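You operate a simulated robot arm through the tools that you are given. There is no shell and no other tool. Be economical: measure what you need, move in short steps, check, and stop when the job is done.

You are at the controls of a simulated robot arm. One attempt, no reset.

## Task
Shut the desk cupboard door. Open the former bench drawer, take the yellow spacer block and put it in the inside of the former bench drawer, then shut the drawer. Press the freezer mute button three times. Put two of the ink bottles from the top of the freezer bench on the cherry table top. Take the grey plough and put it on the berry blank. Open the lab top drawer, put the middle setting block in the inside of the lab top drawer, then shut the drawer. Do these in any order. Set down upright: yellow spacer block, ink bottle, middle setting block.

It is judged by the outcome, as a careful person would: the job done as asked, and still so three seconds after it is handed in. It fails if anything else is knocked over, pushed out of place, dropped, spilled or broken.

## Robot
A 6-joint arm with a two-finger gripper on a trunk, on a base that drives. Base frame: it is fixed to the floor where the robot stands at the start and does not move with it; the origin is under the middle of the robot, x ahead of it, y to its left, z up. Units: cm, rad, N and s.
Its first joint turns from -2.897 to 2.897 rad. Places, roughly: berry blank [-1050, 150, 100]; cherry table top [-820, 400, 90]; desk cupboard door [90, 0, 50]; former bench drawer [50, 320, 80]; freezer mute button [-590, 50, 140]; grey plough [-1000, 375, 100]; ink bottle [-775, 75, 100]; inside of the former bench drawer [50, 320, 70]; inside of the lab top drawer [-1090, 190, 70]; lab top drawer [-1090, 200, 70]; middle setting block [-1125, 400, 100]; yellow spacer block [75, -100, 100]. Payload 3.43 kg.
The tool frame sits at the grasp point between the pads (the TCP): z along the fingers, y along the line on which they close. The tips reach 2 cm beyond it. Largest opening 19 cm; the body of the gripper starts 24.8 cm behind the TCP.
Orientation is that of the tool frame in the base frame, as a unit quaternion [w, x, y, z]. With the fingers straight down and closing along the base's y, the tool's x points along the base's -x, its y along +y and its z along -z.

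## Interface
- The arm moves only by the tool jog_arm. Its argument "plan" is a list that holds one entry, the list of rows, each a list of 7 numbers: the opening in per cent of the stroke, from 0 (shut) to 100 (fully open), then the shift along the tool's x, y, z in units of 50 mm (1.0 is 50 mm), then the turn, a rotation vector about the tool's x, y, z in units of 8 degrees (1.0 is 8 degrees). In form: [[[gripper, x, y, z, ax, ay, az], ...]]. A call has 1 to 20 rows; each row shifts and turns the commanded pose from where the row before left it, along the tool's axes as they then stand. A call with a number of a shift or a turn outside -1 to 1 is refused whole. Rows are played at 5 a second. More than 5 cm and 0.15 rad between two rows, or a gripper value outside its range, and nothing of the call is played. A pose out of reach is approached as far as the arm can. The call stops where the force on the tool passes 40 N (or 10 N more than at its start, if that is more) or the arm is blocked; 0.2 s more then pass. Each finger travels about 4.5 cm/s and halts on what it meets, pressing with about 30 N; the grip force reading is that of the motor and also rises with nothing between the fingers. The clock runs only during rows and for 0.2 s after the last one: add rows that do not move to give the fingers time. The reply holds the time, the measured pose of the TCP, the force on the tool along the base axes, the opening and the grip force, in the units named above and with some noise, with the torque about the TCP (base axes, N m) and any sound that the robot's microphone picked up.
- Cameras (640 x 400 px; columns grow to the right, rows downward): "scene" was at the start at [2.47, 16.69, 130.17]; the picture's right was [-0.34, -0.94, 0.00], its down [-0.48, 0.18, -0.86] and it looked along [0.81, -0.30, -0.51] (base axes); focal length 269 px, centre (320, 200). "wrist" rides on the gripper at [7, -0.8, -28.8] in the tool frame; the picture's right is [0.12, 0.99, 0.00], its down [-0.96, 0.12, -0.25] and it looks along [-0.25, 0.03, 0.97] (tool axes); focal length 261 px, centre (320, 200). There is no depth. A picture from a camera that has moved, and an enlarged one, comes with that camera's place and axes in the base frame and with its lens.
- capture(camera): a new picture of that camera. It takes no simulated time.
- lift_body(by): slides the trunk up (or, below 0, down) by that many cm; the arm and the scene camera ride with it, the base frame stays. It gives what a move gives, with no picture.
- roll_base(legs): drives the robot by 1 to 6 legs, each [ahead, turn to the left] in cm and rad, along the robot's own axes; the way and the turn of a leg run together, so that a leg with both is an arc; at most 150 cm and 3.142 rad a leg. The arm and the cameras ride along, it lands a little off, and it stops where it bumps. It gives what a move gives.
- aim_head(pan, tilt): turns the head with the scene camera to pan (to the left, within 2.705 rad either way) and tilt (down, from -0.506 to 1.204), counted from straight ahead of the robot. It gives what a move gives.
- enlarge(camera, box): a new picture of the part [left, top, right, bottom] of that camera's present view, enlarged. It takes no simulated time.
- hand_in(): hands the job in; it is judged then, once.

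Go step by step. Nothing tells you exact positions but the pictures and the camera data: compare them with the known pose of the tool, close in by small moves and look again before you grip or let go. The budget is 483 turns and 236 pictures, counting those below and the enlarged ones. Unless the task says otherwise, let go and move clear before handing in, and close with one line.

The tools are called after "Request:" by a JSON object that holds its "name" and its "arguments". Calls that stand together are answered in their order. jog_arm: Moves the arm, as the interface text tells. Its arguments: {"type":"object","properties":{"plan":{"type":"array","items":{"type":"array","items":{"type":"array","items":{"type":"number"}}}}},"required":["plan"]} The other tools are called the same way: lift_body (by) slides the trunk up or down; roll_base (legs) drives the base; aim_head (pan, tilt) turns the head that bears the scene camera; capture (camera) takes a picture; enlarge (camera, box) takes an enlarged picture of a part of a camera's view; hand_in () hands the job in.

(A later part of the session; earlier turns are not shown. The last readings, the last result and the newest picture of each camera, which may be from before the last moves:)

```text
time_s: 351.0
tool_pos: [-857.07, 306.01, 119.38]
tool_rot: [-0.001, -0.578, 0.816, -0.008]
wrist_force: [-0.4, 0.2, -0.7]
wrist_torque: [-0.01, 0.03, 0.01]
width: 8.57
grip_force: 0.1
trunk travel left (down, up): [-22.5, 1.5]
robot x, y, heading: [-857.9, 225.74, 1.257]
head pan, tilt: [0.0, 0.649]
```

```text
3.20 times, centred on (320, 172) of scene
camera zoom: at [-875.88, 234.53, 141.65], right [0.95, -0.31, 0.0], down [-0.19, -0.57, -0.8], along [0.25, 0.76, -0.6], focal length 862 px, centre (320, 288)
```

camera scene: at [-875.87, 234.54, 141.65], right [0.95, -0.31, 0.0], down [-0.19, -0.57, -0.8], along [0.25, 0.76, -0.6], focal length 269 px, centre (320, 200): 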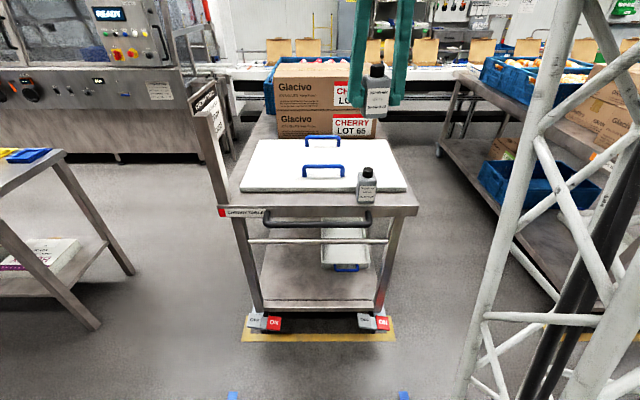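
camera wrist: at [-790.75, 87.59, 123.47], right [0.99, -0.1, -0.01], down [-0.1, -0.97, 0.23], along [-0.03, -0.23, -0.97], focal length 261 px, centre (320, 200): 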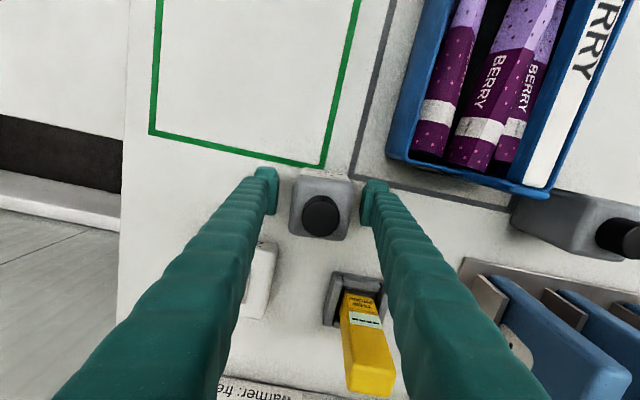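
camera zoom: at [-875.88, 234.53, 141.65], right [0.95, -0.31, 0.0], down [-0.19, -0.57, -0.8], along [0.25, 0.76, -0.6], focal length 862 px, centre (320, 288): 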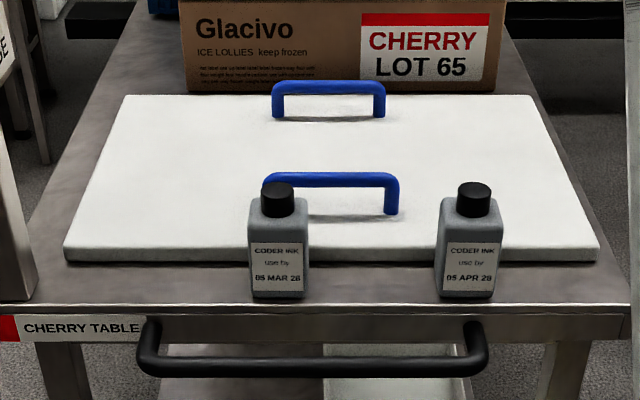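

Both bottles stand. Next I'll find the plough and the setting block, to my left.

Request:
{"name": "jog_arm", "arguments": {"plan": [[[45, 0.9, 0, 0, 0, 0, 0], [45, 0.9, 0, 0, 0, 0, 0], [45, 0.6, 0, 0, 0, 0, 0], [45, 0, 0, 0, 0, 0, 0]]]}}

Request:
{"name": "aim_head", "arguments": {"pan": 0.9, "tilt": 0.3}}

Request:
{"name": "capture", "arguments": {"camera": "scene"}}

Request:
{"name": "aim_head", "arguments": {"pan": 1.9, "tilt": 0.3}}

Request:
{"name": "capture", "arguments": {"camera": "scene"}}

```text
time_s: 352.0
tool_pos: [-861.15, 294.88, 119.25]
tool_rot: [-0.001, -0.578, 0.816, -0.008]
wrist_force: [0.4, -0.8, 0.3]
wrist_torque: [0.0, -0.01, 0.02]
width: 8.55
grip_force: 0.0
trunk travel left (down, up): [-22.5, 1.5]
robot x, y, heading: [-857.78, 225.56, 1.248]
head pan, tilt: [0.0, 0.649]
```

```text
time_s: 353.2
tool_pos: [-861.17, 294.81, 119.32]
tool_rot: [-0.001, -0.577, 0.817, -0.009]
wrist_force: [0.0, -0.2, -0.2]
wrist_torque: [0.02, -0.01, 0.0]
width: 8.56
grip_force: 0.0
trunk travel left (down, up): [-22.5, 1.5]
robot x, y, heading: [-857.88, 225.68, 1.251]
head pan, tilt: [0.901, 0.3]
```

```text
102 pictures are left
camera scene: at [-883.72, 234.1, 144.82], right [0.84, 0.55, 0.0], down [0.16, -0.25, -0.96], along [-0.52, 0.8, -0.3], focal length 269 px, centre (320, 200)
```

scene: 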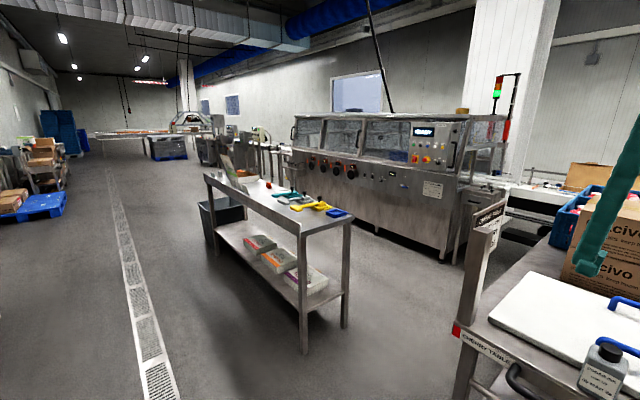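

```text
time_s: 354.5
tool_pos: [-861.15, 294.96, 119.52]
tool_rot: [-0.002, -0.578, 0.816, -0.008]
wrist_force: [-0.9, 0.5, -0.4]
wrist_torque: [0.01, 0.0, 0.01]
width: 8.54
grip_force: 0.1
trunk travel left (down, up): [-22.5, 1.5]
robot x, y, heading: [-857.78, 225.87, 1.252]
head pan, tilt: [1.901, 0.3]
```

```text
101 pictures are left
camera scene: at [-887.95, 226.21, 144.83], right [-0.01, 1.0, 0.0], down [0.3, 0.0, -0.96], along [-0.96, -0.01, -0.3], focal length 269 px, centre (320, 200)
```

scene: 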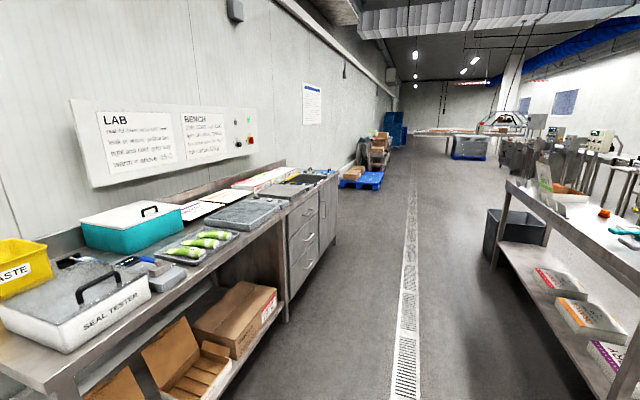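

Request:
{"name": "roll_base", "arguments": {"legs": [[-20, 0], [0, 1.398], [93, 0], [93, 0], [0, -1.419]]}}

Request:
{"name": "aim_head", "arguments": {"pan": 0.0, "tilt": 0.5}}

Request:
{"name": "capture", "arguments": {"camera": "scene"}}

Request:
{"name": "capture", "arguments": {"camera": "wrist"}}

```text
time_s: 372.4
tool_pos: [-1035.8, 363.06, 119.3]
tool_rot: [-0.002, -0.584, 0.812, -0.008]
wrist_force: [-0.1, 0.7, -0.4]
wrist_torque: [-0.02, -0.01, 0.01]
width: 8.55
grip_force: 0.1
trunk travel left (down, up): [-22.5, 1.5]
robot x, y, heading: [-1031.55, 293.93, 1.269]
head pan, tilt: [1.901, 0.3]
```

```text
time_s: 374.2
tool_pos: [-1035.89, 363.04, 119.33]
tool_rot: [-0.002, -0.583, 0.813, -0.008]
wrist_force: [0.2, -0.4, -0.8]
wrist_torque: [0.0, -0.04, -0.01]
width: 8.56
grip_force: 0.0
trunk travel left (down, up): [-22.5, 1.5]
robot x, y, heading: [-1031.8, 294.05, 1.263]
head pan, tilt: [0.0, 0.499]
```

```text
100 pictures are left
camera scene: at [-1049.64, 302.91, 142.99], right [0.95, -0.3, 0.0], down [-0.14, -0.46, -0.88], along [0.27, 0.84, -0.48], focal length 269 px, centre (320, 200)
```

scene: 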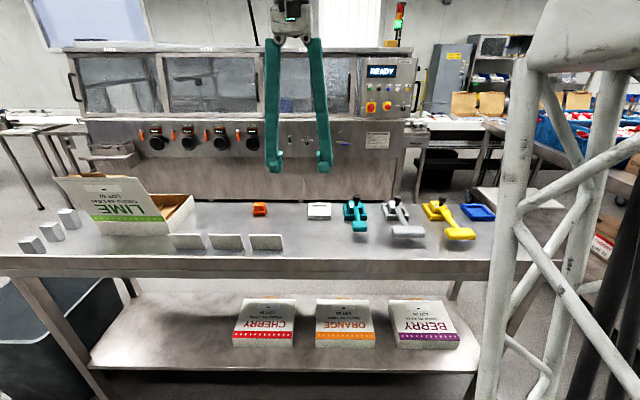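

```text
99 pictures are left
camera wrist: at [-1037.45, 356.56, 148.23], right [-0.98, 0.2, -0.01], down [0.2, 0.95, 0.23], along [0.06, 0.23, -0.97], focal length 261 px, centre (320, 200)
```

wrist: 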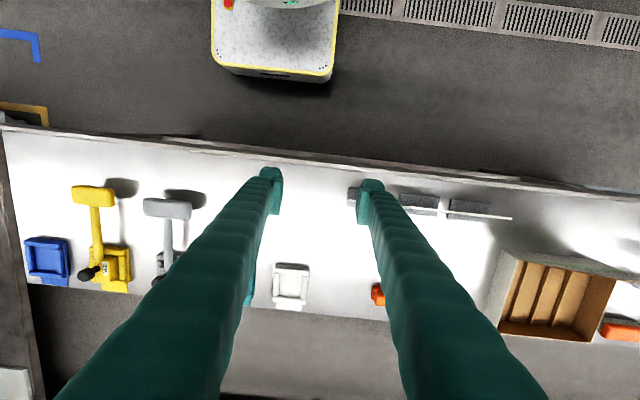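

Request:
{"name": "enlarge", "arguments": {"camera": "scene", "box": [320, 170, 512, 290]}}

Request:
{"name": "enlarge", "arguments": {"camera": "scene", "box": [0, 170, 192, 290]}}

Request:
{"name": "enlarge", "arguments": {"camera": "wrist", "box": [60, 160, 280, 300]}}

```text
3.33 times, centred on (416, 230) of scene
camera zoom: at [-1049.64, 302.91, 142.99], right [0.95, -0.3, 0.0], down [-0.14, -0.46, -0.88], along [0.27, 0.84, -0.48], focal length 898 px, centre (0, 100)
```

zoom: 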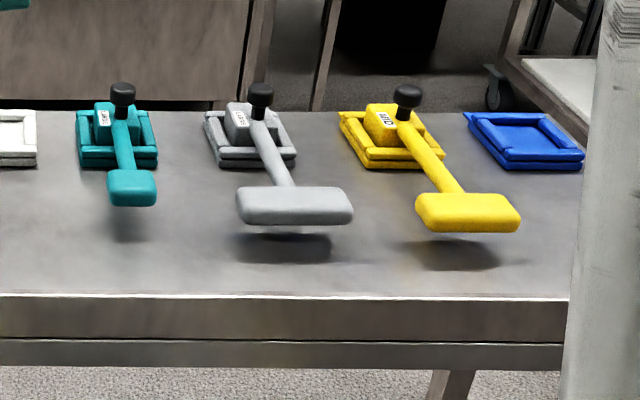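

```text
3.33 times, centred on (96, 230) of scene
camera zoom: at [-1049.64, 302.91, 142.99], right [0.95, -0.3, 0.0], down [-0.14, -0.46, -0.88], along [0.27, 0.84, -0.48], focal length 898 px, centre (1067, 100)
```

zoom: 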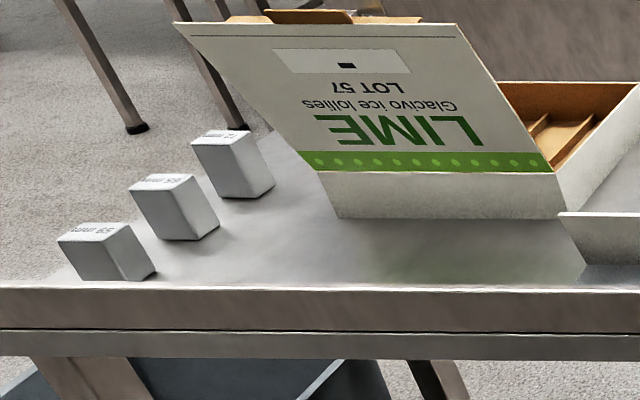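

```text
2.86 times, centred on (170, 230) of wrist
camera zoom: at [-1037.45, 356.56, 148.23], right [-0.98, 0.2, -0.01], down [0.2, 0.95, 0.23], along [0.06, 0.23, -0.97], focal length 745 px, centre (749, 114)
```

zoom: 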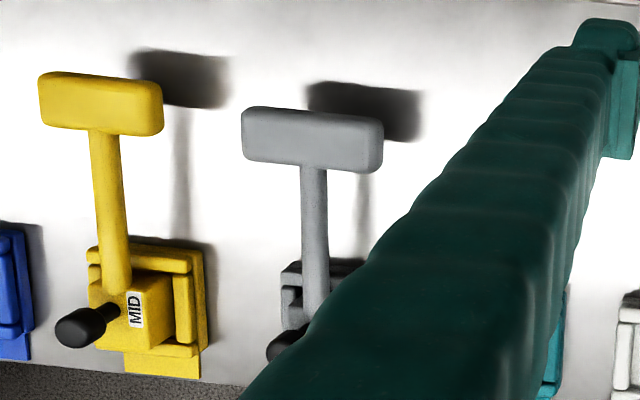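

Request:
{"name": "jog_arm", "arguments": {"plan": [[[45, -0.467, -0.756, 0, 0, 0, 0], [45, -0.467, -0.756, 0, 0, 0, 0], [45, -0.467, -0.756, 0, 0, 0, 0], [45, -0.467, -0.756, 0, 0, 0, 0], [45, -0.467, -0.756, 0, 0, 0, 0], [45, -0.467, -0.756, 0, 0, 0, 0], [45, -0.467, -0.756, 0, 0, 0, 0], [45, -0.467, -0.756, 0, 0, 0, 0], [45, -0.467, -0.756, 0, 0, 0, 0], [45, 0, 0, 0, 0, 0, 0]]]}}

Request:
{"name": "enlarge", "arguments": {"camera": "wrist", "box": [210, 110, 430, 250]}}

Request:
{"name": "enlarge", "arguments": {"camera": "scene", "box": [350, 180, 446, 240]}}

```text
time_s: 376.4
tool_pos: [-996.85, 372.16, 119.33]
tool_rot: [-0.001, -0.584, 0.812, -0.009]
wrist_force: [0.2, -0.1, 0.0]
wrist_torque: [-0.02, 0.05, 0.02]
width: 8.54
grip_force: 0.0
trunk travel left (down, up): [-22.5, 1.5]
robot x, y, heading: [-1031.27, 293.81, 1.259]
head pan, tilt: [0.0, 0.499]
```

```text
2.86 times, centred on (320, 180) of wrist
camera zoom: at [-998.53, 365.63, 148.25], right [-0.98, 0.2, -0.01], down [0.2, 0.95, 0.23], along [0.06, 0.23, -0.97], focal length 745 px, centre (320, 257)
```

zoom: 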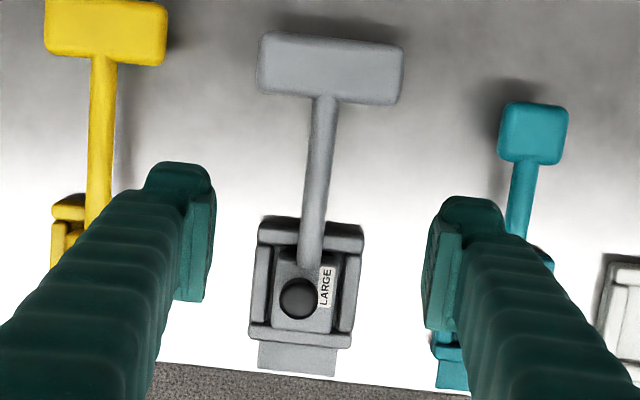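

```text
6.67 times, centred on (398, 210) of scene
camera zoom: at [-1049.6, 302.92, 142.99], right [0.95, -0.3, 0.0], down [-0.14, -0.46, -0.88], along [0.27, 0.84, -0.48], focal length 1795 px, centre (-200, 133)
```

zoom: 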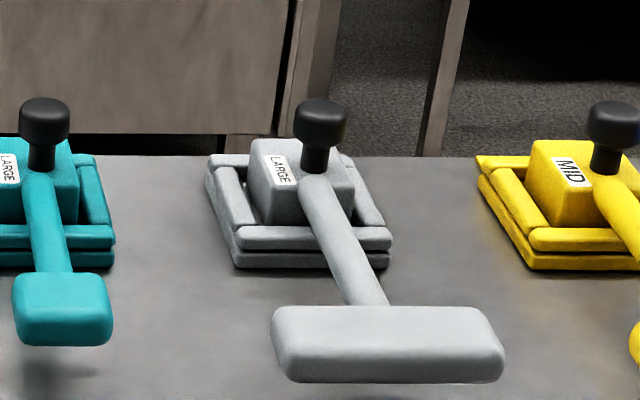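

Request:
{"name": "roll_base", "arguments": {"legs": [[10, 0]]}}

Request:
{"name": "enlarge", "arguments": {"camera": "wrist", "box": [240, 110, 400, 210]}}

```text
time_s: 377.6
tool_pos: [-994.14, 381.79, 119.42]
tool_rot: [-0.001, -0.584, 0.812, -0.009]
wrist_force: [0.4, 0.3, 0.7]
wrist_torque: [0.07, 0.02, 0.02]
width: 8.55
grip_force: 0.0
trunk travel left (down, up): [-22.5, 1.5]
robot x, y, heading: [-1028.76, 303.48, 1.269]
head pan, tilt: [0.0, 0.499]
```

```text
4.00 times, centred on (320, 160) of wrist
camera zoom: at [-995.8, 375.26, 148.28], right [-0.98, 0.2, -0.01], down [0.19, 0.95, 0.24], along [0.06, 0.23, -0.97], focal length 1043 px, centre (320, 360)
```

zoom: 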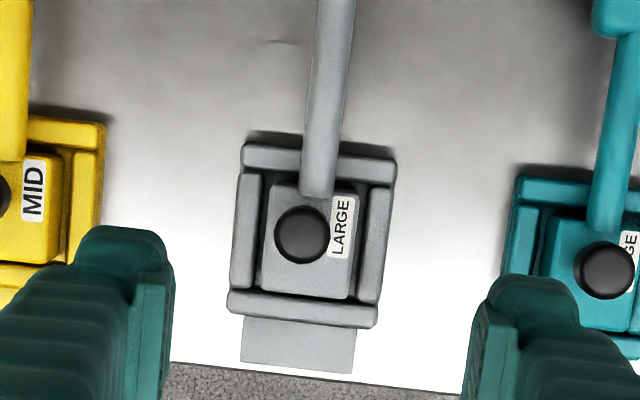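

Request:
{"name": "jog_arm", "arguments": {"plan": [[[45, -0.2, -0.075, 0.7, 0, 0, 0], [45, 0, 0, 0.9, 0, 0, 0], [45, 0, 0, 0.9, 0, 0, 0], [45, 0, 0, 0.9, 0, 0, 0], [45, 0, 0, 0.9, 0, 0, 0], [45, 0, 0, 0.7, 0, 0, 0], [45, 0, 0, 0, 0, 0, 0]]]}}

Request:
{"name": "enlarge", "arguments": {"camera": "wrist", "box": [240, 130, 400, 230]}}

Request:
{"name": "enlarge", "arguments": {"camera": "scene", "box": [350, 180, 446, 240]}}

```text
time_s: 379.2
tool_pos: [-993.45, 382.23, 94.51]
tool_rot: [-0.002, -0.584, 0.812, -0.008]
wrist_force: [-0.2, 0.1, -0.1]
wrist_torque: [-0.02, 0.04, 0.01]
width: 8.56
grip_force: 0.1
trunk travel left (down, up): [-22.5, 1.5]
robot x, y, heading: [-1028.89, 303.68, 1.271]
head pan, tilt: [0.0, 0.499]
```

```text
4.00 times, centred on (320, 180) of wrist
camera zoom: at [-995.06, 375.73, 123.42], right [-0.98, 0.2, -0.01], down [0.19, 0.95, 0.23], along [0.06, 0.23, -0.97], focal length 1043 px, centre (320, 280)
```

zoom: 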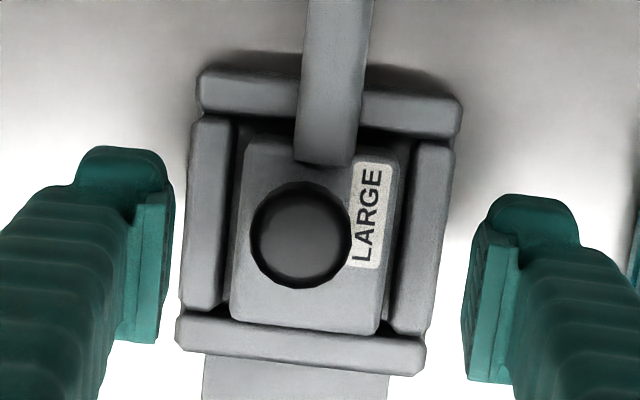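

```text
6.67 times, centred on (398, 210) of scene
camera zoom: at [-1046.62, 312.42, 142.99], right [0.95, -0.3, 0.0], down [-0.14, -0.46, -0.88], along [0.26, 0.84, -0.48], focal length 1795 px, centre (-200, 133)
```

zoom: 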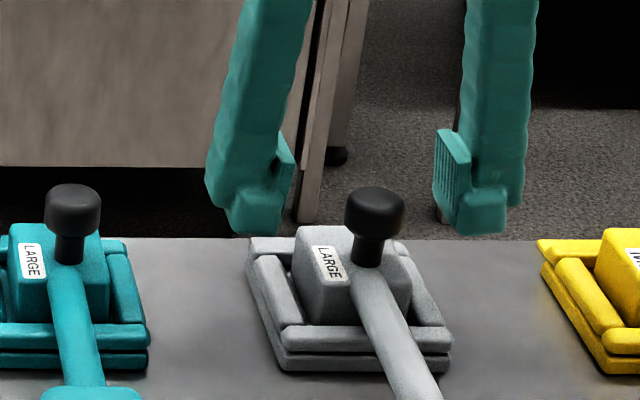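

Request:
{"name": "jog_arm", "arguments": {"plan": [[[38, 0, 0, 0.2, 0, 0, 0], [38, 0, 0, 0.2, 0, 0, 0], [38, 0, 0, 0.1, 0, 0, 0], [38, 0, 0, 0, 0, 0, 0]]]}}

Request:
{"name": "enlarge", "arguments": {"camera": "scene", "box": [365, 195, 445, 245]}}

```text
time_s: 380.2
tool_pos: [-993.34, 382.2, 91.85]
tool_rot: [0.0, -0.585, 0.811, -0.008]
wrist_force: [-0.8, -1.0, 0.3]
wrist_torque: [-0.03, 0.02, -0.03]
width: 7.22
grip_force: 0.0
trunk travel left (down, up): [-22.5, 1.5]
robot x, y, heading: [-1028.5, 303.52, 1.266]
head pan, tilt: [0.0, 0.499]
```

```text
8.00 times, centred on (405, 220) of scene
camera zoom: at [-1046.62, 312.41, 142.99], right [0.95, -0.3, 0.0], down [-0.14, -0.46, -0.88], along [0.26, 0.84, -0.48], focal length 2154 px, centre (-360, 40)
```

zoom: 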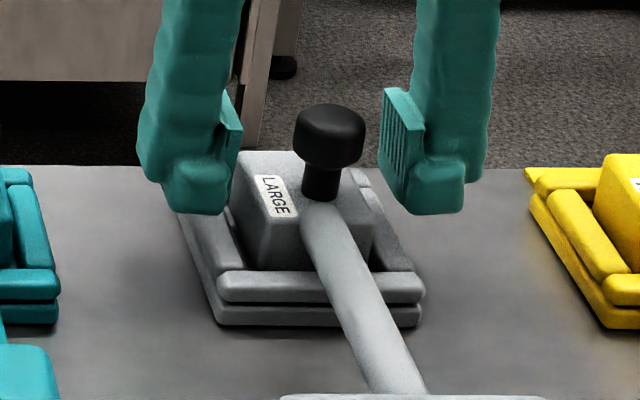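

Request:
{"name": "jog_arm", "arguments": {"plan": [[[38, 0, 0, 0.1, 0, 0, 0], [38, 0, 0, 0.1, 0, 0, 0], [38, 0, 0, 0.1, 0, 0, 0], [38, 0, 0, 0, 0, 0, 0]]]}}

Request:
{"name": "enlarge", "arguments": {"camera": "scene", "box": [365, 195, 445, 245]}}

```text
time_s: 381.2
tool_pos: [-993.38, 382.22, 90.44]
tool_rot: [0.0, -0.584, 0.812, -0.009]
wrist_force: [0.0, -0.4, 0.1]
wrist_torque: [0.01, 0.01, -0.02]
width: 7.23
grip_force: 0.2
trunk travel left (down, up): [-22.5, 1.5]
robot x, y, heading: [-1028.36, 303.74, 1.267]
head pan, tilt: [0.0, 0.499]
```

```text
8.00 times, centred on (405, 220) of scene
camera zoom: at [-1046.62, 312.41, 142.99], right [0.95, -0.3, 0.0], down [-0.14, -0.46, -0.88], along [0.26, 0.84, -0.48], focal length 2154 px, centre (-360, 40)
```

zoom: 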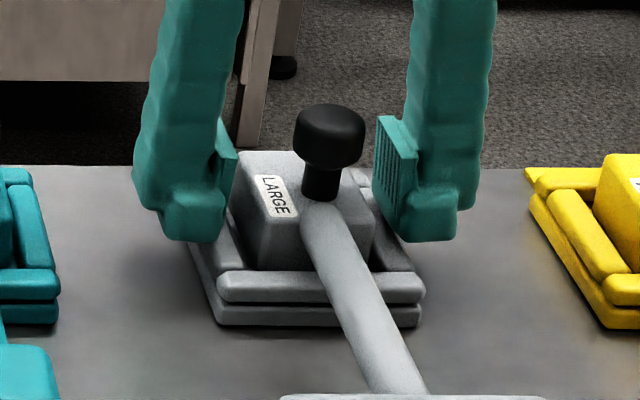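

Request:
{"name": "jog_arm", "arguments": {"plan": [[[0, 0, 0, 0, 0, 0, 0], [0, 0, 0, 0, 0, 0, 0], [0, 0, 0, 0, 0, 0, 0], [0, 0, 0, 0, 0, 0, 0]]]}}

Request:
{"name": "enlarge", "arguments": {"camera": "scene", "box": [365, 195, 445, 245]}}

```text
time_s: 382.2
tool_pos: [-993.25, 382.22, 90.43]
tool_rot: [-0.001, -0.585, 0.811, -0.009]
wrist_force: [-1.0, -0.4, 1.4]
wrist_torque: [0.02, 0.05, 0.06]
width: 4.92
grip_force: 30.1
trunk travel left (down, up): [-22.5, 1.5]
robot x, y, heading: [-1028.59, 303.65, 1.271]
head pan, tilt: [0.0, 0.499]
```

```text
8.00 times, centred on (405, 220) of scene
camera zoom: at [-1046.63, 312.41, 142.99], right [0.95, -0.3, 0.0], down [-0.14, -0.46, -0.88], along [0.26, 0.84, -0.48], focal length 2154 px, centre (-360, 40)
```

zoom: 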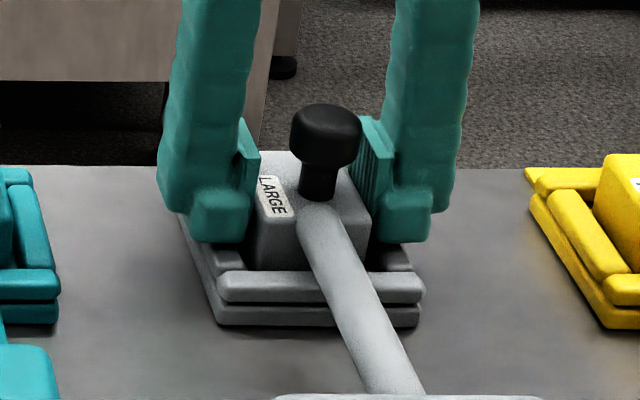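

Gripped at 4.9 cm. I'll lift straight up slowly and check.

Request:
{"name": "jog_arm", "arguments": {"plan": [[[0, 0, 0, -0.1, 0, 0, 0], [0, 0, 0, -0.2, 0, 0, 0], [0, 0, 0, -0.3, 0, 0, 0], [0, 0, 0, -0.4, 0, 0, 0], [0, 0, 0, -0.6, 0, 0, 0], [0, 0, 0, 0, 0, 0, 0]]]}}

Request:
{"name": "enlarge", "arguments": {"camera": "scene", "box": [330, 150, 490, 250]}}

```text
time_s: 383.6
tool_pos: [-993.23, 382.23, 98.53]
tool_rot: [-0.002, -0.585, 0.811, -0.009]
wrist_force: [-1.2, 0.9, -4.7]
wrist_torque: [0.09, -0.01, -0.02]
width: 4.92
grip_force: 29.9
trunk travel left (down, up): [-22.5, 1.5]
robot x, y, heading: [-1028.48, 303.46, 1.268]
head pan, tilt: [0.0, 0.499]
```

```text
4.00 times, centred on (410, 200) of scene
camera zoom: at [-1046.62, 312.42, 142.99], right [0.95, -0.3, 0.0], down [-0.14, -0.46, -0.88], along [0.26, 0.84, -0.48], focal length 1077 px, centre (-40, 200)
```

zoom: 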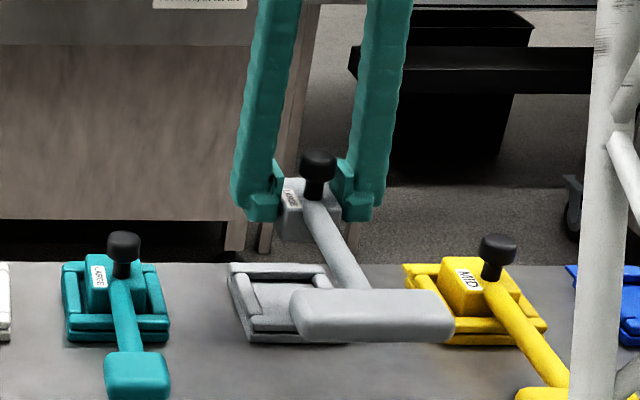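

Request:
{"name": "jog_arm", "arguments": {"plan": [[[0, 0, 0, -0.9, 0, 0, 0], [0, 0, 0, -0.9, 0, 0, 0], [0, 0, 0, -0.9, 0, 0, 0], [0, 0, 0, -0.9, 0, 0, 0], [0, 0, 0, -0.6, 0, 0, 0], [0, 0.7, 0, 0, 0, 0, 0], [0, 0.7, 0.3, 0, 0, 0, 0], [0, 0.7, 0.6, 0, 0, 0, 0], [0, 0, 0.9, 0, 0, 0, 0], [0, 0, 0.9, 0, 0, 0, 0], [0, 0, 0, 0, 0, 0, 0]]]}}

Request:
{"name": "roll_base", "arguments": {"legs": [[-35, 0], [0, 3.09]]}}

Request:
{"name": "aim_head", "arguments": {"pan": 0.0, "tilt": 0.5}}

Request:
{"name": "capture", "arguments": {"camera": "scene"}}

```text
time_s: 386.0
tool_pos: [-1009.54, 377.29, 119.47]
tool_rot: [-0.002, -0.584, 0.811, -0.009]
wrist_force: [0.4, -0.3, -4.2]
wrist_torque: [0.03, -0.05, 0.02]
width: 4.91
grip_force: 29.7
trunk travel left (down, up): [-22.5, 1.5]
robot x, y, heading: [-1028.64, 303.39, 1.274]
head pan, tilt: [0.0, 0.499]
```

```text
time_s: 396.1
tool_pos: [-1053.58, 195.27, 119.39]
tool_rot: [-0.008, 0.794, 0.608, 0.001]
wrist_force: [0.1, 0.0, -4.3]
wrist_torque: [-0.03, -0.01, 0.01]
width: 4.9
grip_force: 29.6
trunk travel left (down, up): [-22.5, 1.5]
robot x, y, heading: [-1039.17, 269.92, -1.814]
head pan, tilt: [0.0, 0.499]
```

```text
time_s: 396.7
tool_pos: [-1053.67, 195.37, 119.39]
tool_rot: [-0.009, 0.793, 0.609, 0.001]
wrist_force: [-0.3, 0.0, -5.4]
wrist_torque: [-0.04, 0.05, 0.0]
width: 4.9
grip_force: 30.0
trunk travel left (down, up): [-22.5, 1.5]
robot x, y, heading: [-1039.15, 269.97, -1.819]
head pan, tilt: [0.0, 0.499]
```

```text
86 pictures are left
camera scene: at [-1020.6, 262.13, 142.99], right [-0.97, 0.24, 0.0], down [0.12, 0.46, -0.88], along [-0.21, -0.85, -0.48], focal length 269 px, centre (320, 200)
```

scene: 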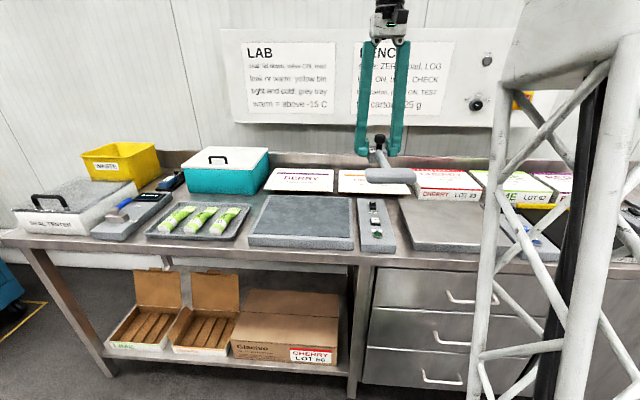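

Request:
{"name": "enlarge", "arguments": {"camera": "scene", "box": [230, 120, 550, 320]}}

Request:
{"name": "enlarge", "arguments": {"camera": "scene", "box": [250, 150, 490, 250]}}

```text
2.00 times, centred on (390, 220) of scene
camera zoom: at [-1020.6, 262.13, 142.99], right [-0.97, 0.24, 0.0], down [0.12, 0.46, -0.88], along [-0.21, -0.85, -0.48], focal length 538 px, centre (180, 160)
```

zoom: 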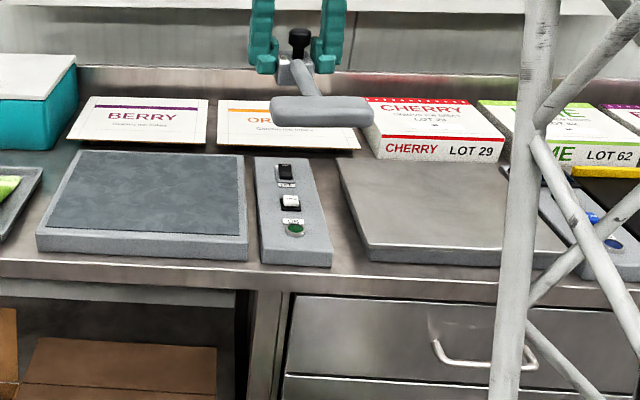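

```text
2.67 times, centred on (370, 200) of scene
camera zoom: at [-1020.6, 262.13, 142.99], right [-0.97, 0.24, 0.0], down [0.12, 0.46, -0.88], along [-0.21, -0.85, -0.48], focal length 718 px, centre (187, 200)
```

zoom: 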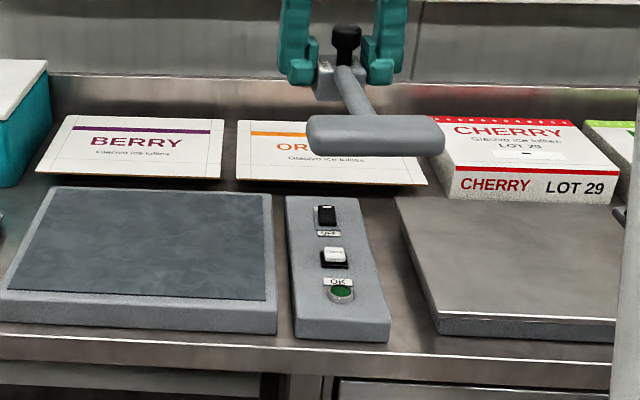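

The BERRY blank lies at about (-1041,141) at the back of the lab bench. I'll shift the base sideways and closer to reach it.

Request:
{"name": "jog_arm", "arguments": {"plan": [[[0, 0, 0, -0.9, 0, 0, 0], [0, 0, 0, 0, 0, 0, 0]]]}}

Request:
{"name": "roll_base", "arguments": {"legs": [[0, 0.83], [43, 0], [0, -0.95]]}}

Request:
{"name": "capture", "arguments": {"camera": "scene"}}

```text
time_s: 397.3
tool_pos: [-1053.43, 195.31, 123.91]
tool_rot: [-0.009, 0.794, 0.608, 0.001]
wrist_force: [0.0, -0.2, -4.9]
wrist_torque: [-0.06, 0.01, 0.03]
width: 4.91
grip_force: 30.2
trunk travel left (down, up): [-22.5, 1.5]
robot x, y, heading: [-1039.08, 270.06, -1.814]
head pan, tilt: [0.0, 0.499]
```

```text
time_s: 404.8
tool_pos: [-1037.06, 161.36, 124.0]
tool_rot: [-0.009, 0.825, 0.565, 0.002]
wrist_force: [0.1, 0.6, -4.8]
wrist_torque: [-0.05, 0.05, 0.01]
width: 4.92
grip_force: 29.9
trunk travel left (down, up): [-22.5, 1.5]
robot x, y, heading: [-1015.05, 233.77, -1.922]
head pan, tilt: [0.0, 0.499]
```

```text
83 pictures are left
camera scene: at [-997.06, 224.24, 142.99], right [-0.94, 0.34, 0.0], down [0.17, 0.45, -0.88], along [-0.3, -0.82, -0.48], focal length 269 px, centre (320, 200)
```

scene: 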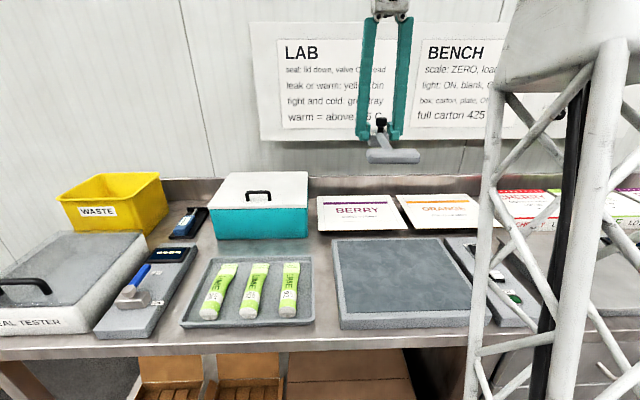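

Request:
{"name": "jog_arm", "arguments": {"plan": [[[0, 0, 0, 0, 0, 0, 1], [0, 0, 0, 0, 0, 0, 1], [0, 0, 0, 0, 0, 0, 1], [0, 0, 0, 0, 0, 0, 1], [0, 0, 0, 0, 0, 0, 1], [0, 0, 0, 0, 0, 0, 1], [0, 0, 0, 0, 0, 0, 1], [0, 0, 0, 0, 0, 0, 1], [0, 0, 0, 0, 0, 0, 1], [0, 0, 0, 0, 0, 0, 1], [0, 0, 0, 0, 0, 0, 1], [0, 0, 0, 0, 0, 0, 0.25], [0, -0.377, 0.91, 0, 0, 0, 0], [0, -0.377, 0.91, 0, 0, 0, 0], [0, -0.377, 0.91, 0, 0, 0, 0], [0, 0, 0, 0.9, 0, 0, 0], [0, 0, 0, 0.9, 0, 0, 0], [0, 0, 0, 0.9, 0, 0, 0], [0, 0, 0, 0.9, 0, 0, 0], [0, 0, 0, 0, 0, 0, 0]]]}}

Request:
{"name": "enlarge", "arguments": {"camera": "scene", "box": [250, 130, 490, 280]}}

Request:
{"name": "capture", "arguments": {"camera": "wrist"}}

```text
time_s: 409.0
tool_pos: [-1047.44, 151.02, 105.66]
tool_rot: [-0.007, 0.983, -0.185, -0.005]
wrist_force: [0.1, 0.8, -3.3]
wrist_torque: [0.03, 0.0, 0.0]
width: 4.93
grip_force: 29.7
trunk travel left (down, up): [-22.5, 1.5]
robot x, y, heading: [-1014.61, 234.03, -1.924]
head pan, tilt: [0.0, 0.499]
```

```text
2.67 times, centred on (370, 205) of scene
camera zoom: at [-997.07, 224.22, 142.99], right [-0.94, 0.34, 0.0], down [0.17, 0.45, -0.88], along [-0.3, -0.82, -0.48], focal length 718 px, centre (187, 187)
```

zoom: 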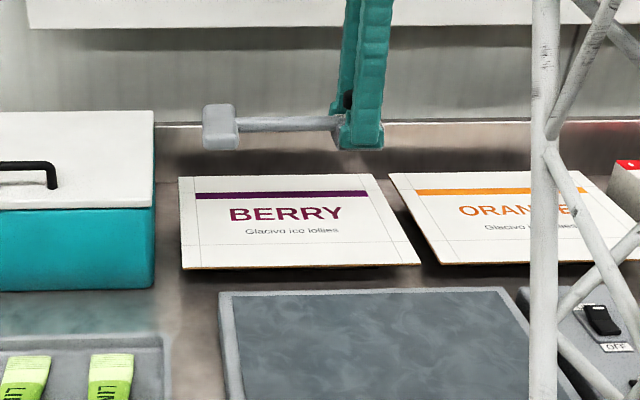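

```text
81 pictures are left
camera wrist: at [-1040.35, 148.86, 134.41], right [-0.25, -0.97, -0.01], down [-0.94, 0.24, 0.26], along [-0.25, 0.08, -0.97], focal length 261 px, centre (320, 200)
```

wrist: 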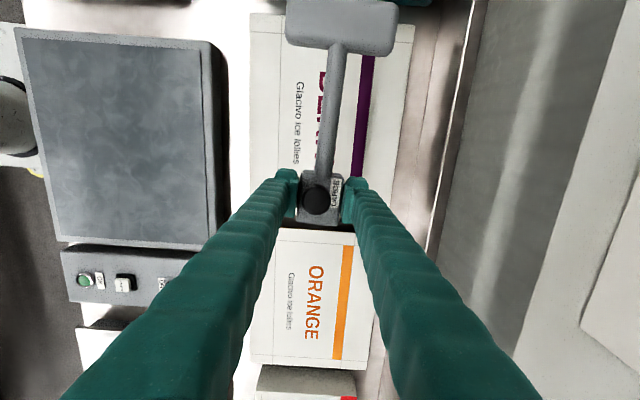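

Request:
{"name": "jog_arm", "arguments": {"plan": [[[0, 0, 0, 0.8, 0, 0, 0], [0, 0, 0, 0.8, 0, 0, 0], [0, 0, 0, 0.4, 0, 0, 0], [0, 0, 0, 0.2, 0, 0, 0], [0, 0, 0, 0, 0, 0, 0]]]}}

Request:
{"name": "enlarge", "arguments": {"camera": "scene", "box": [290, 150, 450, 250]}}

```text
time_s: 410.2
tool_pos: [-1047.65, 151.38, 94.91]
tool_rot: [-0.006, 0.983, -0.184, -0.005]
wrist_force: [-0.2, 0.5, 0.6]
wrist_torque: [-0.14, -0.04, 0.02]
width: 4.87
grip_force: 29.6
trunk travel left (down, up): [-22.5, 1.5]
robot x, y, heading: [-1014.24, 234.17, -1.923]
head pan, tilt: [0.0, 0.499]
```

```text
4.00 times, centred on (370, 200) of scene
camera zoom: at [-997.06, 224.26, 143.0], right [-0.94, 0.35, 0.0], down [0.17, 0.45, -0.88], along [-0.3, -0.82, -0.48], focal length 1077 px, centre (120, 200)
```

zoom: 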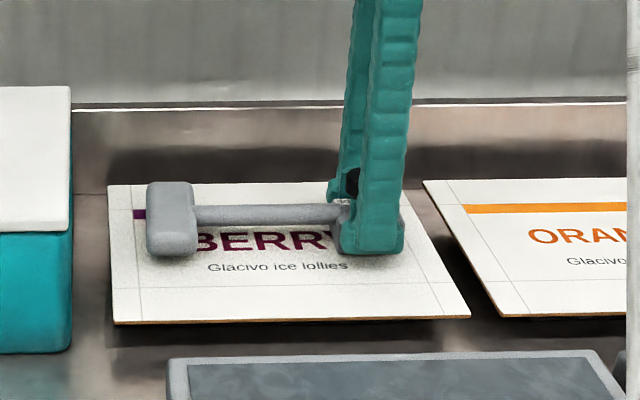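

Request:
{"name": "jog_arm", "arguments": {"plan": [[[0, 0, 0, 0.04, 0, 0, 0], [0, 0, 0, 0.04, 0, 0, 0], [0, 0, 0, 0, 0, 0, 0]]]}}

Request:
{"name": "enlarge", "arguments": {"camera": "scene", "box": [290, 150, 450, 250]}}

```text
time_s: 411.0
tool_pos: [-1047.55, 151.24, 94.61]
tool_rot: [-0.007, 0.983, -0.186, -0.004]
wrist_force: [-4.6, 4.4, 21.1]
wrist_torque: [0.0, -0.09, 0.02]
width: 4.9
grip_force: 30.4
trunk travel left (down, up): [-22.5, 1.5]
robot x, y, heading: [-1014.28, 233.82, -1.926]
head pan, tilt: [0.0, 0.499]
```

```text
4.00 times, centred on (370, 200) of scene
camera zoom: at [-997.06, 224.34, 143.01], right [-0.94, 0.35, 0.0], down [0.17, 0.45, -0.88], along [-0.3, -0.82, -0.48], focal length 1077 px, centre (120, 200)
```

zoom: 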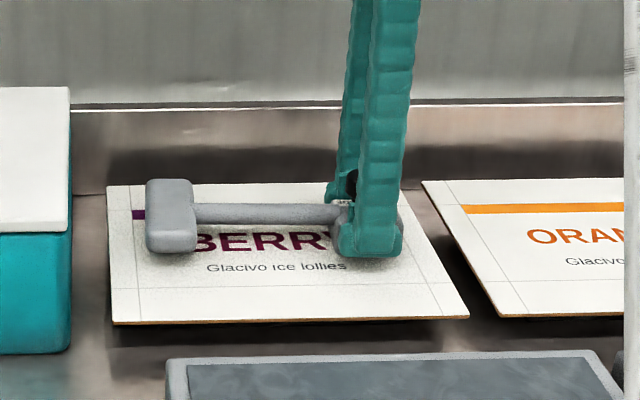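

Request:
{"name": "jog_arm", "arguments": {"plan": [[[26, 0, 0, -0.03, 0, 0, 0], [30, 0, 0, 0, 0, 0, 0], [40, 0, 0, 0, 0, 0, 0], [40, 0, 0, 0, 0, 0, 0], [40, 0, 0, 0, 0, 0, 0]]]}}

Request:
{"name": "enlarge", "arguments": {"camera": "scene", "box": [290, 150, 450, 250]}}

```text
time_s: 412.2
tool_pos: [-1047.55, 151.2, 94.66]
tool_rot: [-0.007, 0.983, -0.183, -0.004]
wrist_force: [0.3, 0.6, -0.1]
wrist_torque: [0.01, 0.0, -0.02]
width: 7.61
grip_force: 0.1
trunk travel left (down, up): [-22.5, 1.5]
robot x, y, heading: [-1014.77, 234.14, -1.924]
head pan, tilt: [0.0, 0.499]
```

```text
4.00 times, centred on (370, 200) of scene
camera zoom: at [-997.06, 224.25, 142.99], right [-0.94, 0.35, 0.0], down [0.17, 0.45, -0.88], along [-0.3, -0.82, -0.48], focal length 1077 px, centre (120, 200)
```

zoom: 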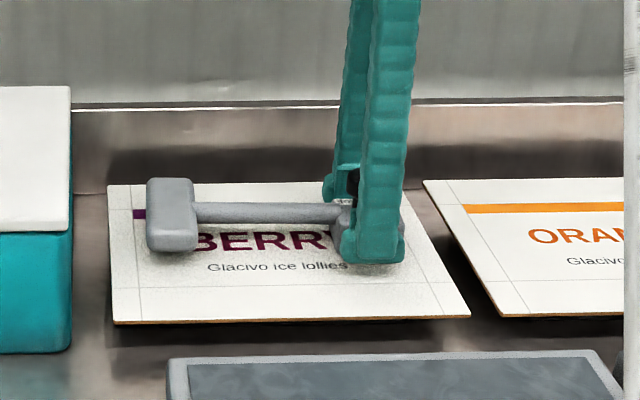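

Request:
{"name": "jog_arm", "arguments": {"plan": [[[40, 0, 0, -0.3, 0, 0, 0], [40, 0, 0, -0.9, 0, 0, 0], [40, 0, 0, -0.9, 0, 0, 0], [40, 0, 0, -0.9, 0, 0, 0], [40, 0, 0, -0.9, 0, 0, 0], [40, 0, 0, -0.9, 0, 0, 0], [40, 0, -0.9, 0, 0, 0, 0], [40, 0, -0.9, 0, 0, 0, 0], [40, 0, -0.9, 0, 0, 0, 0], [40, 0, 0, 0, 0, 0, 0]]]}}

Request:
{"name": "roll_base", "arguments": {"legs": [[-35, 0]]}}

Request:
{"name": "aim_head", "arguments": {"pan": -0.5, "tilt": 0.5}}

Request:
{"name": "capture", "arguments": {"camera": "scene"}}

```text
time_s: 414.4
tool_pos: [-1042.38, 163.73, 118.83]
tool_rot: [-0.006, 0.983, -0.184, -0.005]
wrist_force: [0.0, -0.1, 0.4]
wrist_torque: [-0.08, 0.05, -0.01]
width: 7.61
grip_force: 0.1
trunk travel left (down, up): [-22.5, 1.5]
robot x, y, heading: [-1015.04, 234.32, -1.925]
head pan, tilt: [0.0, 0.499]
```

```text
time_s: 416.7
tool_pos: [-1030.01, 196.66, 118.84]
tool_rot: [-0.007, 0.983, -0.182, -0.005]
wrist_force: [0.2, 1.0, -1.0]
wrist_torque: [0.03, 0.02, 0.01]
width: 7.58
grip_force: 0.1
trunk travel left (down, up): [-22.5, 1.5]
robot x, y, heading: [-1002.72, 267.46, -1.919]
head pan, tilt: [0.0, 0.499]
```

```text
time_s: 417.6
tool_pos: [-1029.89, 196.62, 118.82]
tool_rot: [-0.007, 0.983, -0.181, -0.005]
wrist_force: [-0.4, 0.0, 0.0]
wrist_torque: [0.0, -0.01, -0.02]
width: 7.6
grip_force: 0.0
trunk travel left (down, up): [-22.5, 1.5]
robot x, y, heading: [-1002.6, 267.19, -1.915]
head pan, tilt: [-0.499, 0.499]
```

```text
77 pictures are left
camera scene: at [-988.65, 259.96, 142.99], right [-0.66, 0.75, 0.0], down [0.36, 0.32, -0.88], along [-0.66, -0.58, -0.48], focal length 269 px, centre (320, 200)
```

scene: 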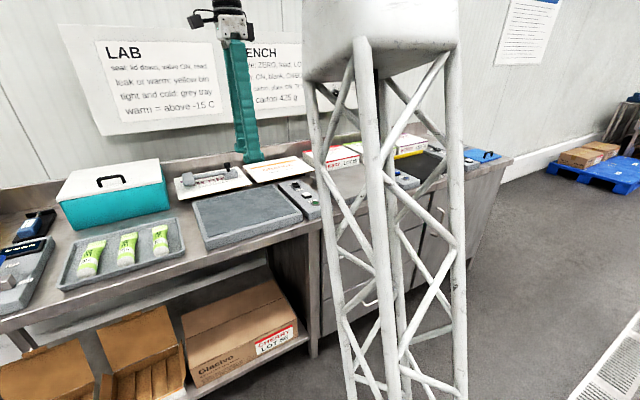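

Plough sits on the BERRY blank. Next I'll set up a sideways horizontal approach to the lab top drawer handle.

Request:
{"name": "roll_base", "arguments": {"legs": [[-10, 0]]}}

Request:
{"name": "jog_arm", "arguments": {"plan": [[[30, -0.965, -0.152, 0, 0, 0, 0], [30, -0.965, -0.152, 0, 0, 0, 0], [30, -0.965, -0.152, 0, 0, 0, 0], [30, -0.965, -0.152, 0, 0, 0, 0], [30, -0.965, -0.152, 0, 0, 0, 0], [30, -0.965, -0.152, 0, 0, 0, 0], [30, -0.965, -0.152, 0, 0, 0, 0], [30, -0.965, -0.152, 0, 0, 0, 0], [30, -0.965, -0.152, 0, 0, 0, 0], [30, -0.965, -0.152, 0, 0, 0, 0], [30, -0.965, -0.152, 0, 0, 0, 0], [30, 0, 0, 0, 0, 0, 0]]]}}

Request:
{"name": "capture", "arguments": {"camera": "wrist"}}

Request:
{"name": "capture", "arguments": {"camera": "scene"}}

```text
time_s: 418.8
tool_pos: [-1026.46, 206.06, 118.67]
tool_rot: [-0.007, 0.983, -0.181, -0.005]
wrist_force: [-0.5, 0.0, -0.9]
wrist_torque: [0.04, -0.03, 0.02]
width: 7.59
grip_force: 0.0
trunk travel left (down, up): [-22.5, 1.5]
robot x, y, heading: [-999.05, 277.0, -1.913]
head pan, tilt: [-0.499, 0.499]
```

```text
time_s: 421.4
tool_pos: [-1073.03, 232.77, 119.47]
tool_rot: [-0.008, 0.983, -0.181, -0.005]
wrist_force: [-0.1, -0.3, -1.0]
wrist_torque: [0.05, -0.07, 0.01]
width: 5.71
grip_force: 0.0
trunk travel left (down, up): [-22.5, 1.5]
robot x, y, heading: [-999.26, 276.71, -1.915]
head pan, tilt: [-0.499, 0.499]
```

```text
76 pictures are left
camera wrist: at [-1065.95, 230.65, 148.19], right [-0.24, -0.97, -0.01], down [-0.94, 0.23, 0.26], along [-0.25, 0.07, -0.97], focal length 261 px, centre (320, 200)
```

wrist: 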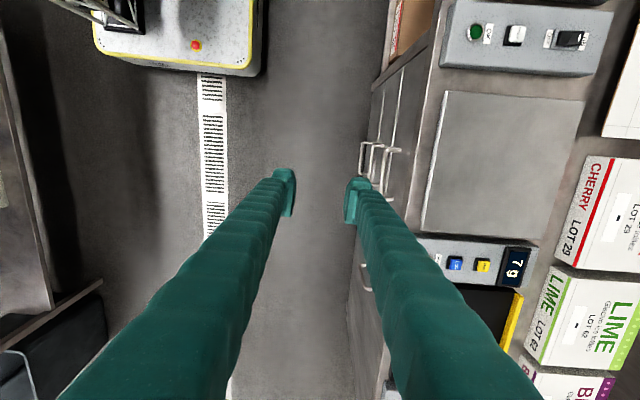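

```text
75 pictures are left
camera scene: at [-985.31, 269.4, 142.99], right [-0.66, 0.75, 0.0], down [0.36, 0.32, -0.88], along [-0.66, -0.58, -0.48], focal length 269 px, centre (320, 200)
```

scene: 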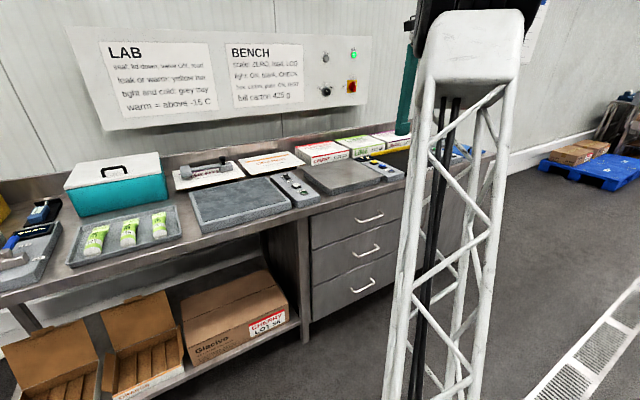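

Request:
{"name": "enlarge", "arguments": {"camera": "wrist", "box": [340, 120, 436, 216]}}

Request:
{"name": "enlarge", "arguments": {"camera": "scene", "box": [300, 180, 412, 250]}}

```text
4.17 times, centred on (388, 168) of wrist
camera zoom: at [-1065.95, 230.65, 148.19], right [-0.24, -0.97, -0.01], down [-0.94, 0.23, 0.26], along [-0.25, 0.07, -0.97], focal length 1086 px, centre (37, 333)
```

zoom: 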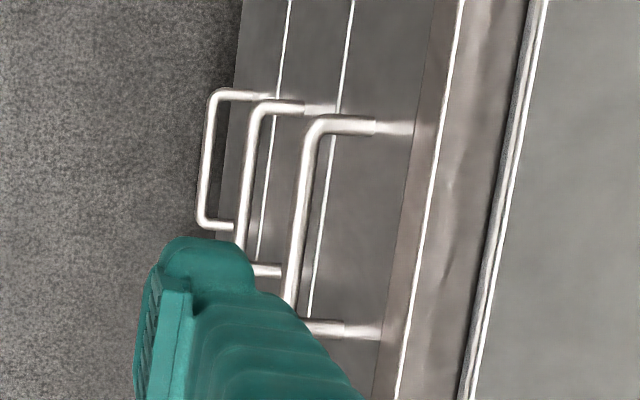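

```text
5.71 times, centred on (356, 215) of scene
camera zoom: at [-985.31, 269.4, 142.99], right [-0.66, 0.75, 0.0], down [0.36, 0.32, -0.88], along [-0.66, -0.58, -0.48], focal length 1539 px, centre (114, 114)
```

zoom: 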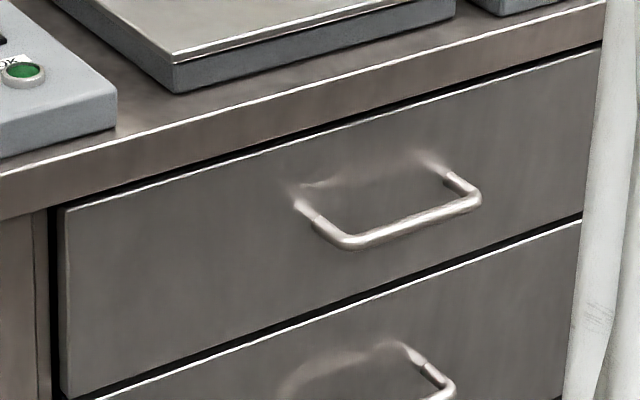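

Request:
{"name": "lift_body", "arguments": {"by": -22}}

Request:
{"name": "jog_arm", "arguments": {"plan": [[[25, 0, 0, 0, -1, 0, 0], [25, 0, 0, 0, -1, 0, 0], [25, 0, 0, 0, -1, 0, 0], [25, 0, 0, 0, -1, 0, 0], [25, 0, 0, 0, -1, 0, 0], [25, 0, 0, 0, -1, 0, 0], [25, 0, 0, 0, -1, 0, 0], [25, 0, 0, 0, -1, 0, 0], [25, 0, 0, 0, -1, 0, 0], [25, 0, 0, 0, -1, 0, 0], [25, 0, 0, 0, -1, 0, 0], [25, 0, 0, 0, -0.25, 0, 0], [25, 0, 0, 0, 0, 0, 0]]]}}

```text
time_s: 423.7
tool_pos: [-1073.0, 232.75, 97.44]
tool_rot: [-0.008, 0.983, -0.181, -0.005]
wrist_force: [0.1, 0.2, 0.1]
wrist_torque: [-0.01, -0.01, -0.01]
width: 5.68
grip_force: 0.0
trunk travel left (down, up): [-0.5, 23.5]
robot x, y, heading: [-999.2, 276.63, -1.918]
head pan, tilt: [-0.499, 0.499]
```

```text
time_s: 426.5
tool_pos: [-1072.93, 232.74, 97.57]
tool_rot: [0.691, 0.7, -0.125, -0.132]
wrist_force: [0.4, -0.1, 0.6]
wrist_torque: [0.0, 0.01, 0.0]
width: 4.77
grip_force: 0.1
trunk travel left (down, up): [-0.5, 23.5]
robot x, y, heading: [-999.03, 276.63, -1.92]
head pan, tilt: [-0.499, 0.499]
```

Request:
{"name": "jog_arm", "arguments": {"plan": [[[25, -0.09, -0.93, 0, 0, 0, 0], [25, -0.09, -0.93, 0, 0, 0, 0], [25, -0.09, -0.93, 0, 0, 0, 0], [25, -0.09, -0.93, 0, 0, 0, 0], [25, -0.09, -0.93, 0, 0, 0, 0], [25, 0, 0, 0.8, 0, 0, 0], [25, 0, 0, 0, 0, 0, 0]]]}}

Request:
{"name": "capture", "arguments": {"camera": "wrist"}}

```text
time_s: 428.1
tool_pos: [-1076.99, 230.31, 73.91]
tool_rot: [0.69, 0.701, -0.125, -0.132]
wrist_force: [0.4, 0.1, -0.1]
wrist_torque: [0.03, 0.0, 0.01]
width: 4.74
grip_force: 0.1
trunk travel left (down, up): [-0.5, 23.5]
robot x, y, heading: [-999.2, 276.36, -1.916]
head pan, tilt: [-0.499, 0.499]
```

```text
72 pictures are left
camera wrist: at [-1060.1, 254.6, 73.48], right [0.12, -0.06, 0.99], down [-0.81, 0.57, 0.13], along [-0.58, -0.82, 0.02], focal length 261 px, centre (320, 200)
```

wrist: 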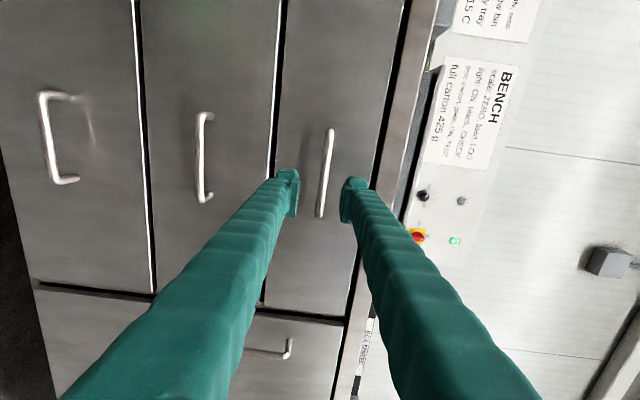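

Request:
{"name": "jog_arm", "arguments": {"plan": [[[25, 0, 0.15, 0.8, 0, 0, 0], [25, 0, 0, 0.8, 0, 0, 0], [25, 0, 0, 0.7, 0, 0, 0], [25, 0, 0, 0.4, 0, 0, 0], [25, 0, 0, 0, 0, 0, 0]]]}}

Request:
{"name": "capture", "arguments": {"camera": "wrist"}}

Request:
{"name": "enlarge", "arguments": {"camera": "scene", "box": [280, 130, 440, 230]}}

```text
time_s: 429.3
tool_pos: [-1081.35, 217.63, 74.85]
tool_rot: [0.691, 0.7, -0.124, -0.132]
wrist_force: [-0.1, 1.0, -0.1]
wrist_torque: [-0.02, -0.01, 0.0]
width: 4.74
grip_force: 0.0
trunk travel left (down, up): [-0.5, 23.5]
robot x, y, heading: [-999.03, 276.54, -1.912]
head pan, tilt: [-0.499, 0.499]
```

```text
71 pictures are left
camera wrist: at [-1064.55, 241.99, 74.31], right [0.12, -0.06, 0.99], down [-0.81, 0.57, 0.13], along [-0.58, -0.82, 0.02], focal length 261 px, centre (320, 200)
```

wrist: 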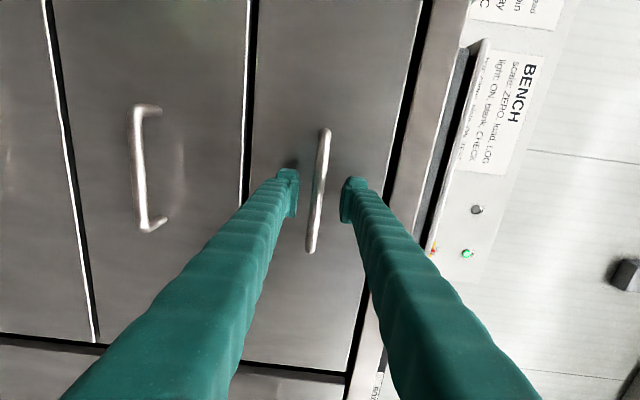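

```text
4.00 times, centred on (360, 180) of scene
camera zoom: at [-985.28, 269.41, 120.99], right [-0.66, 0.75, 0.0], down [0.36, 0.32, -0.88], along [-0.66, -0.58, -0.48], focal length 1077 px, centre (160, 280)
```

zoom: 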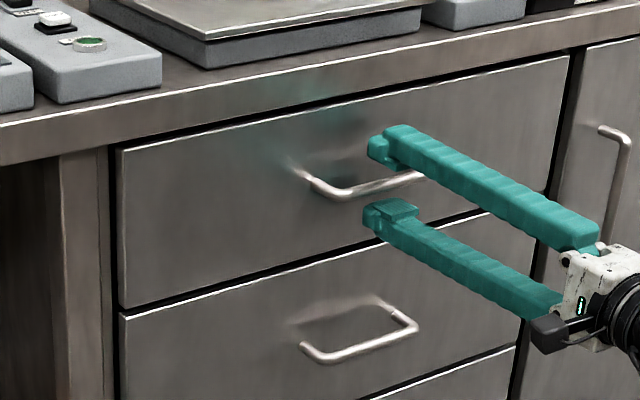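

Request:
{"name": "jog_arm", "arguments": {"plan": [[[0, 0, 0, 0, 0, 0, 0], [0, 0, 0, 0, 0, 0, 0], [0, 0, 0, 0, 0, 0, 0], [0, 0, 0, 0, 0, 0, 0], [0, 0, 0, -0.2, 0, 0, 0], [0, 0, 0, -0.2, 0, 0, 0], [0, 0, 0, -0.3, 0, 0, 0], [0, 0, 0, -0.3, 0, 0, 0], [0, 0, 0, -0.3, 0, 0, 0], [0, 0, 0, -0.3, 0, 0, 0], [0, 0, 0, 0, 0, 0, 0]]]}}

```text
time_s: 431.1
tool_pos: [-1080.16, 221.65, 74.39]
tool_rot: [0.689, 0.701, -0.127, -0.131]
wrist_force: [-2.1, 1.5, -16.5]
wrist_torque: [-0.05, -0.75, -0.43]
width: 1.27
grip_force: 45.1
trunk travel left (down, up): [-0.5, 23.5]
robot x, y, heading: [-999.37, 276.57, -1.916]
head pan, tilt: [-0.499, 0.499]
stopped in row 8: the force on the tool passed its limit at 41 N (the readings are from after the stop); the commanded pose is now the measured one
```

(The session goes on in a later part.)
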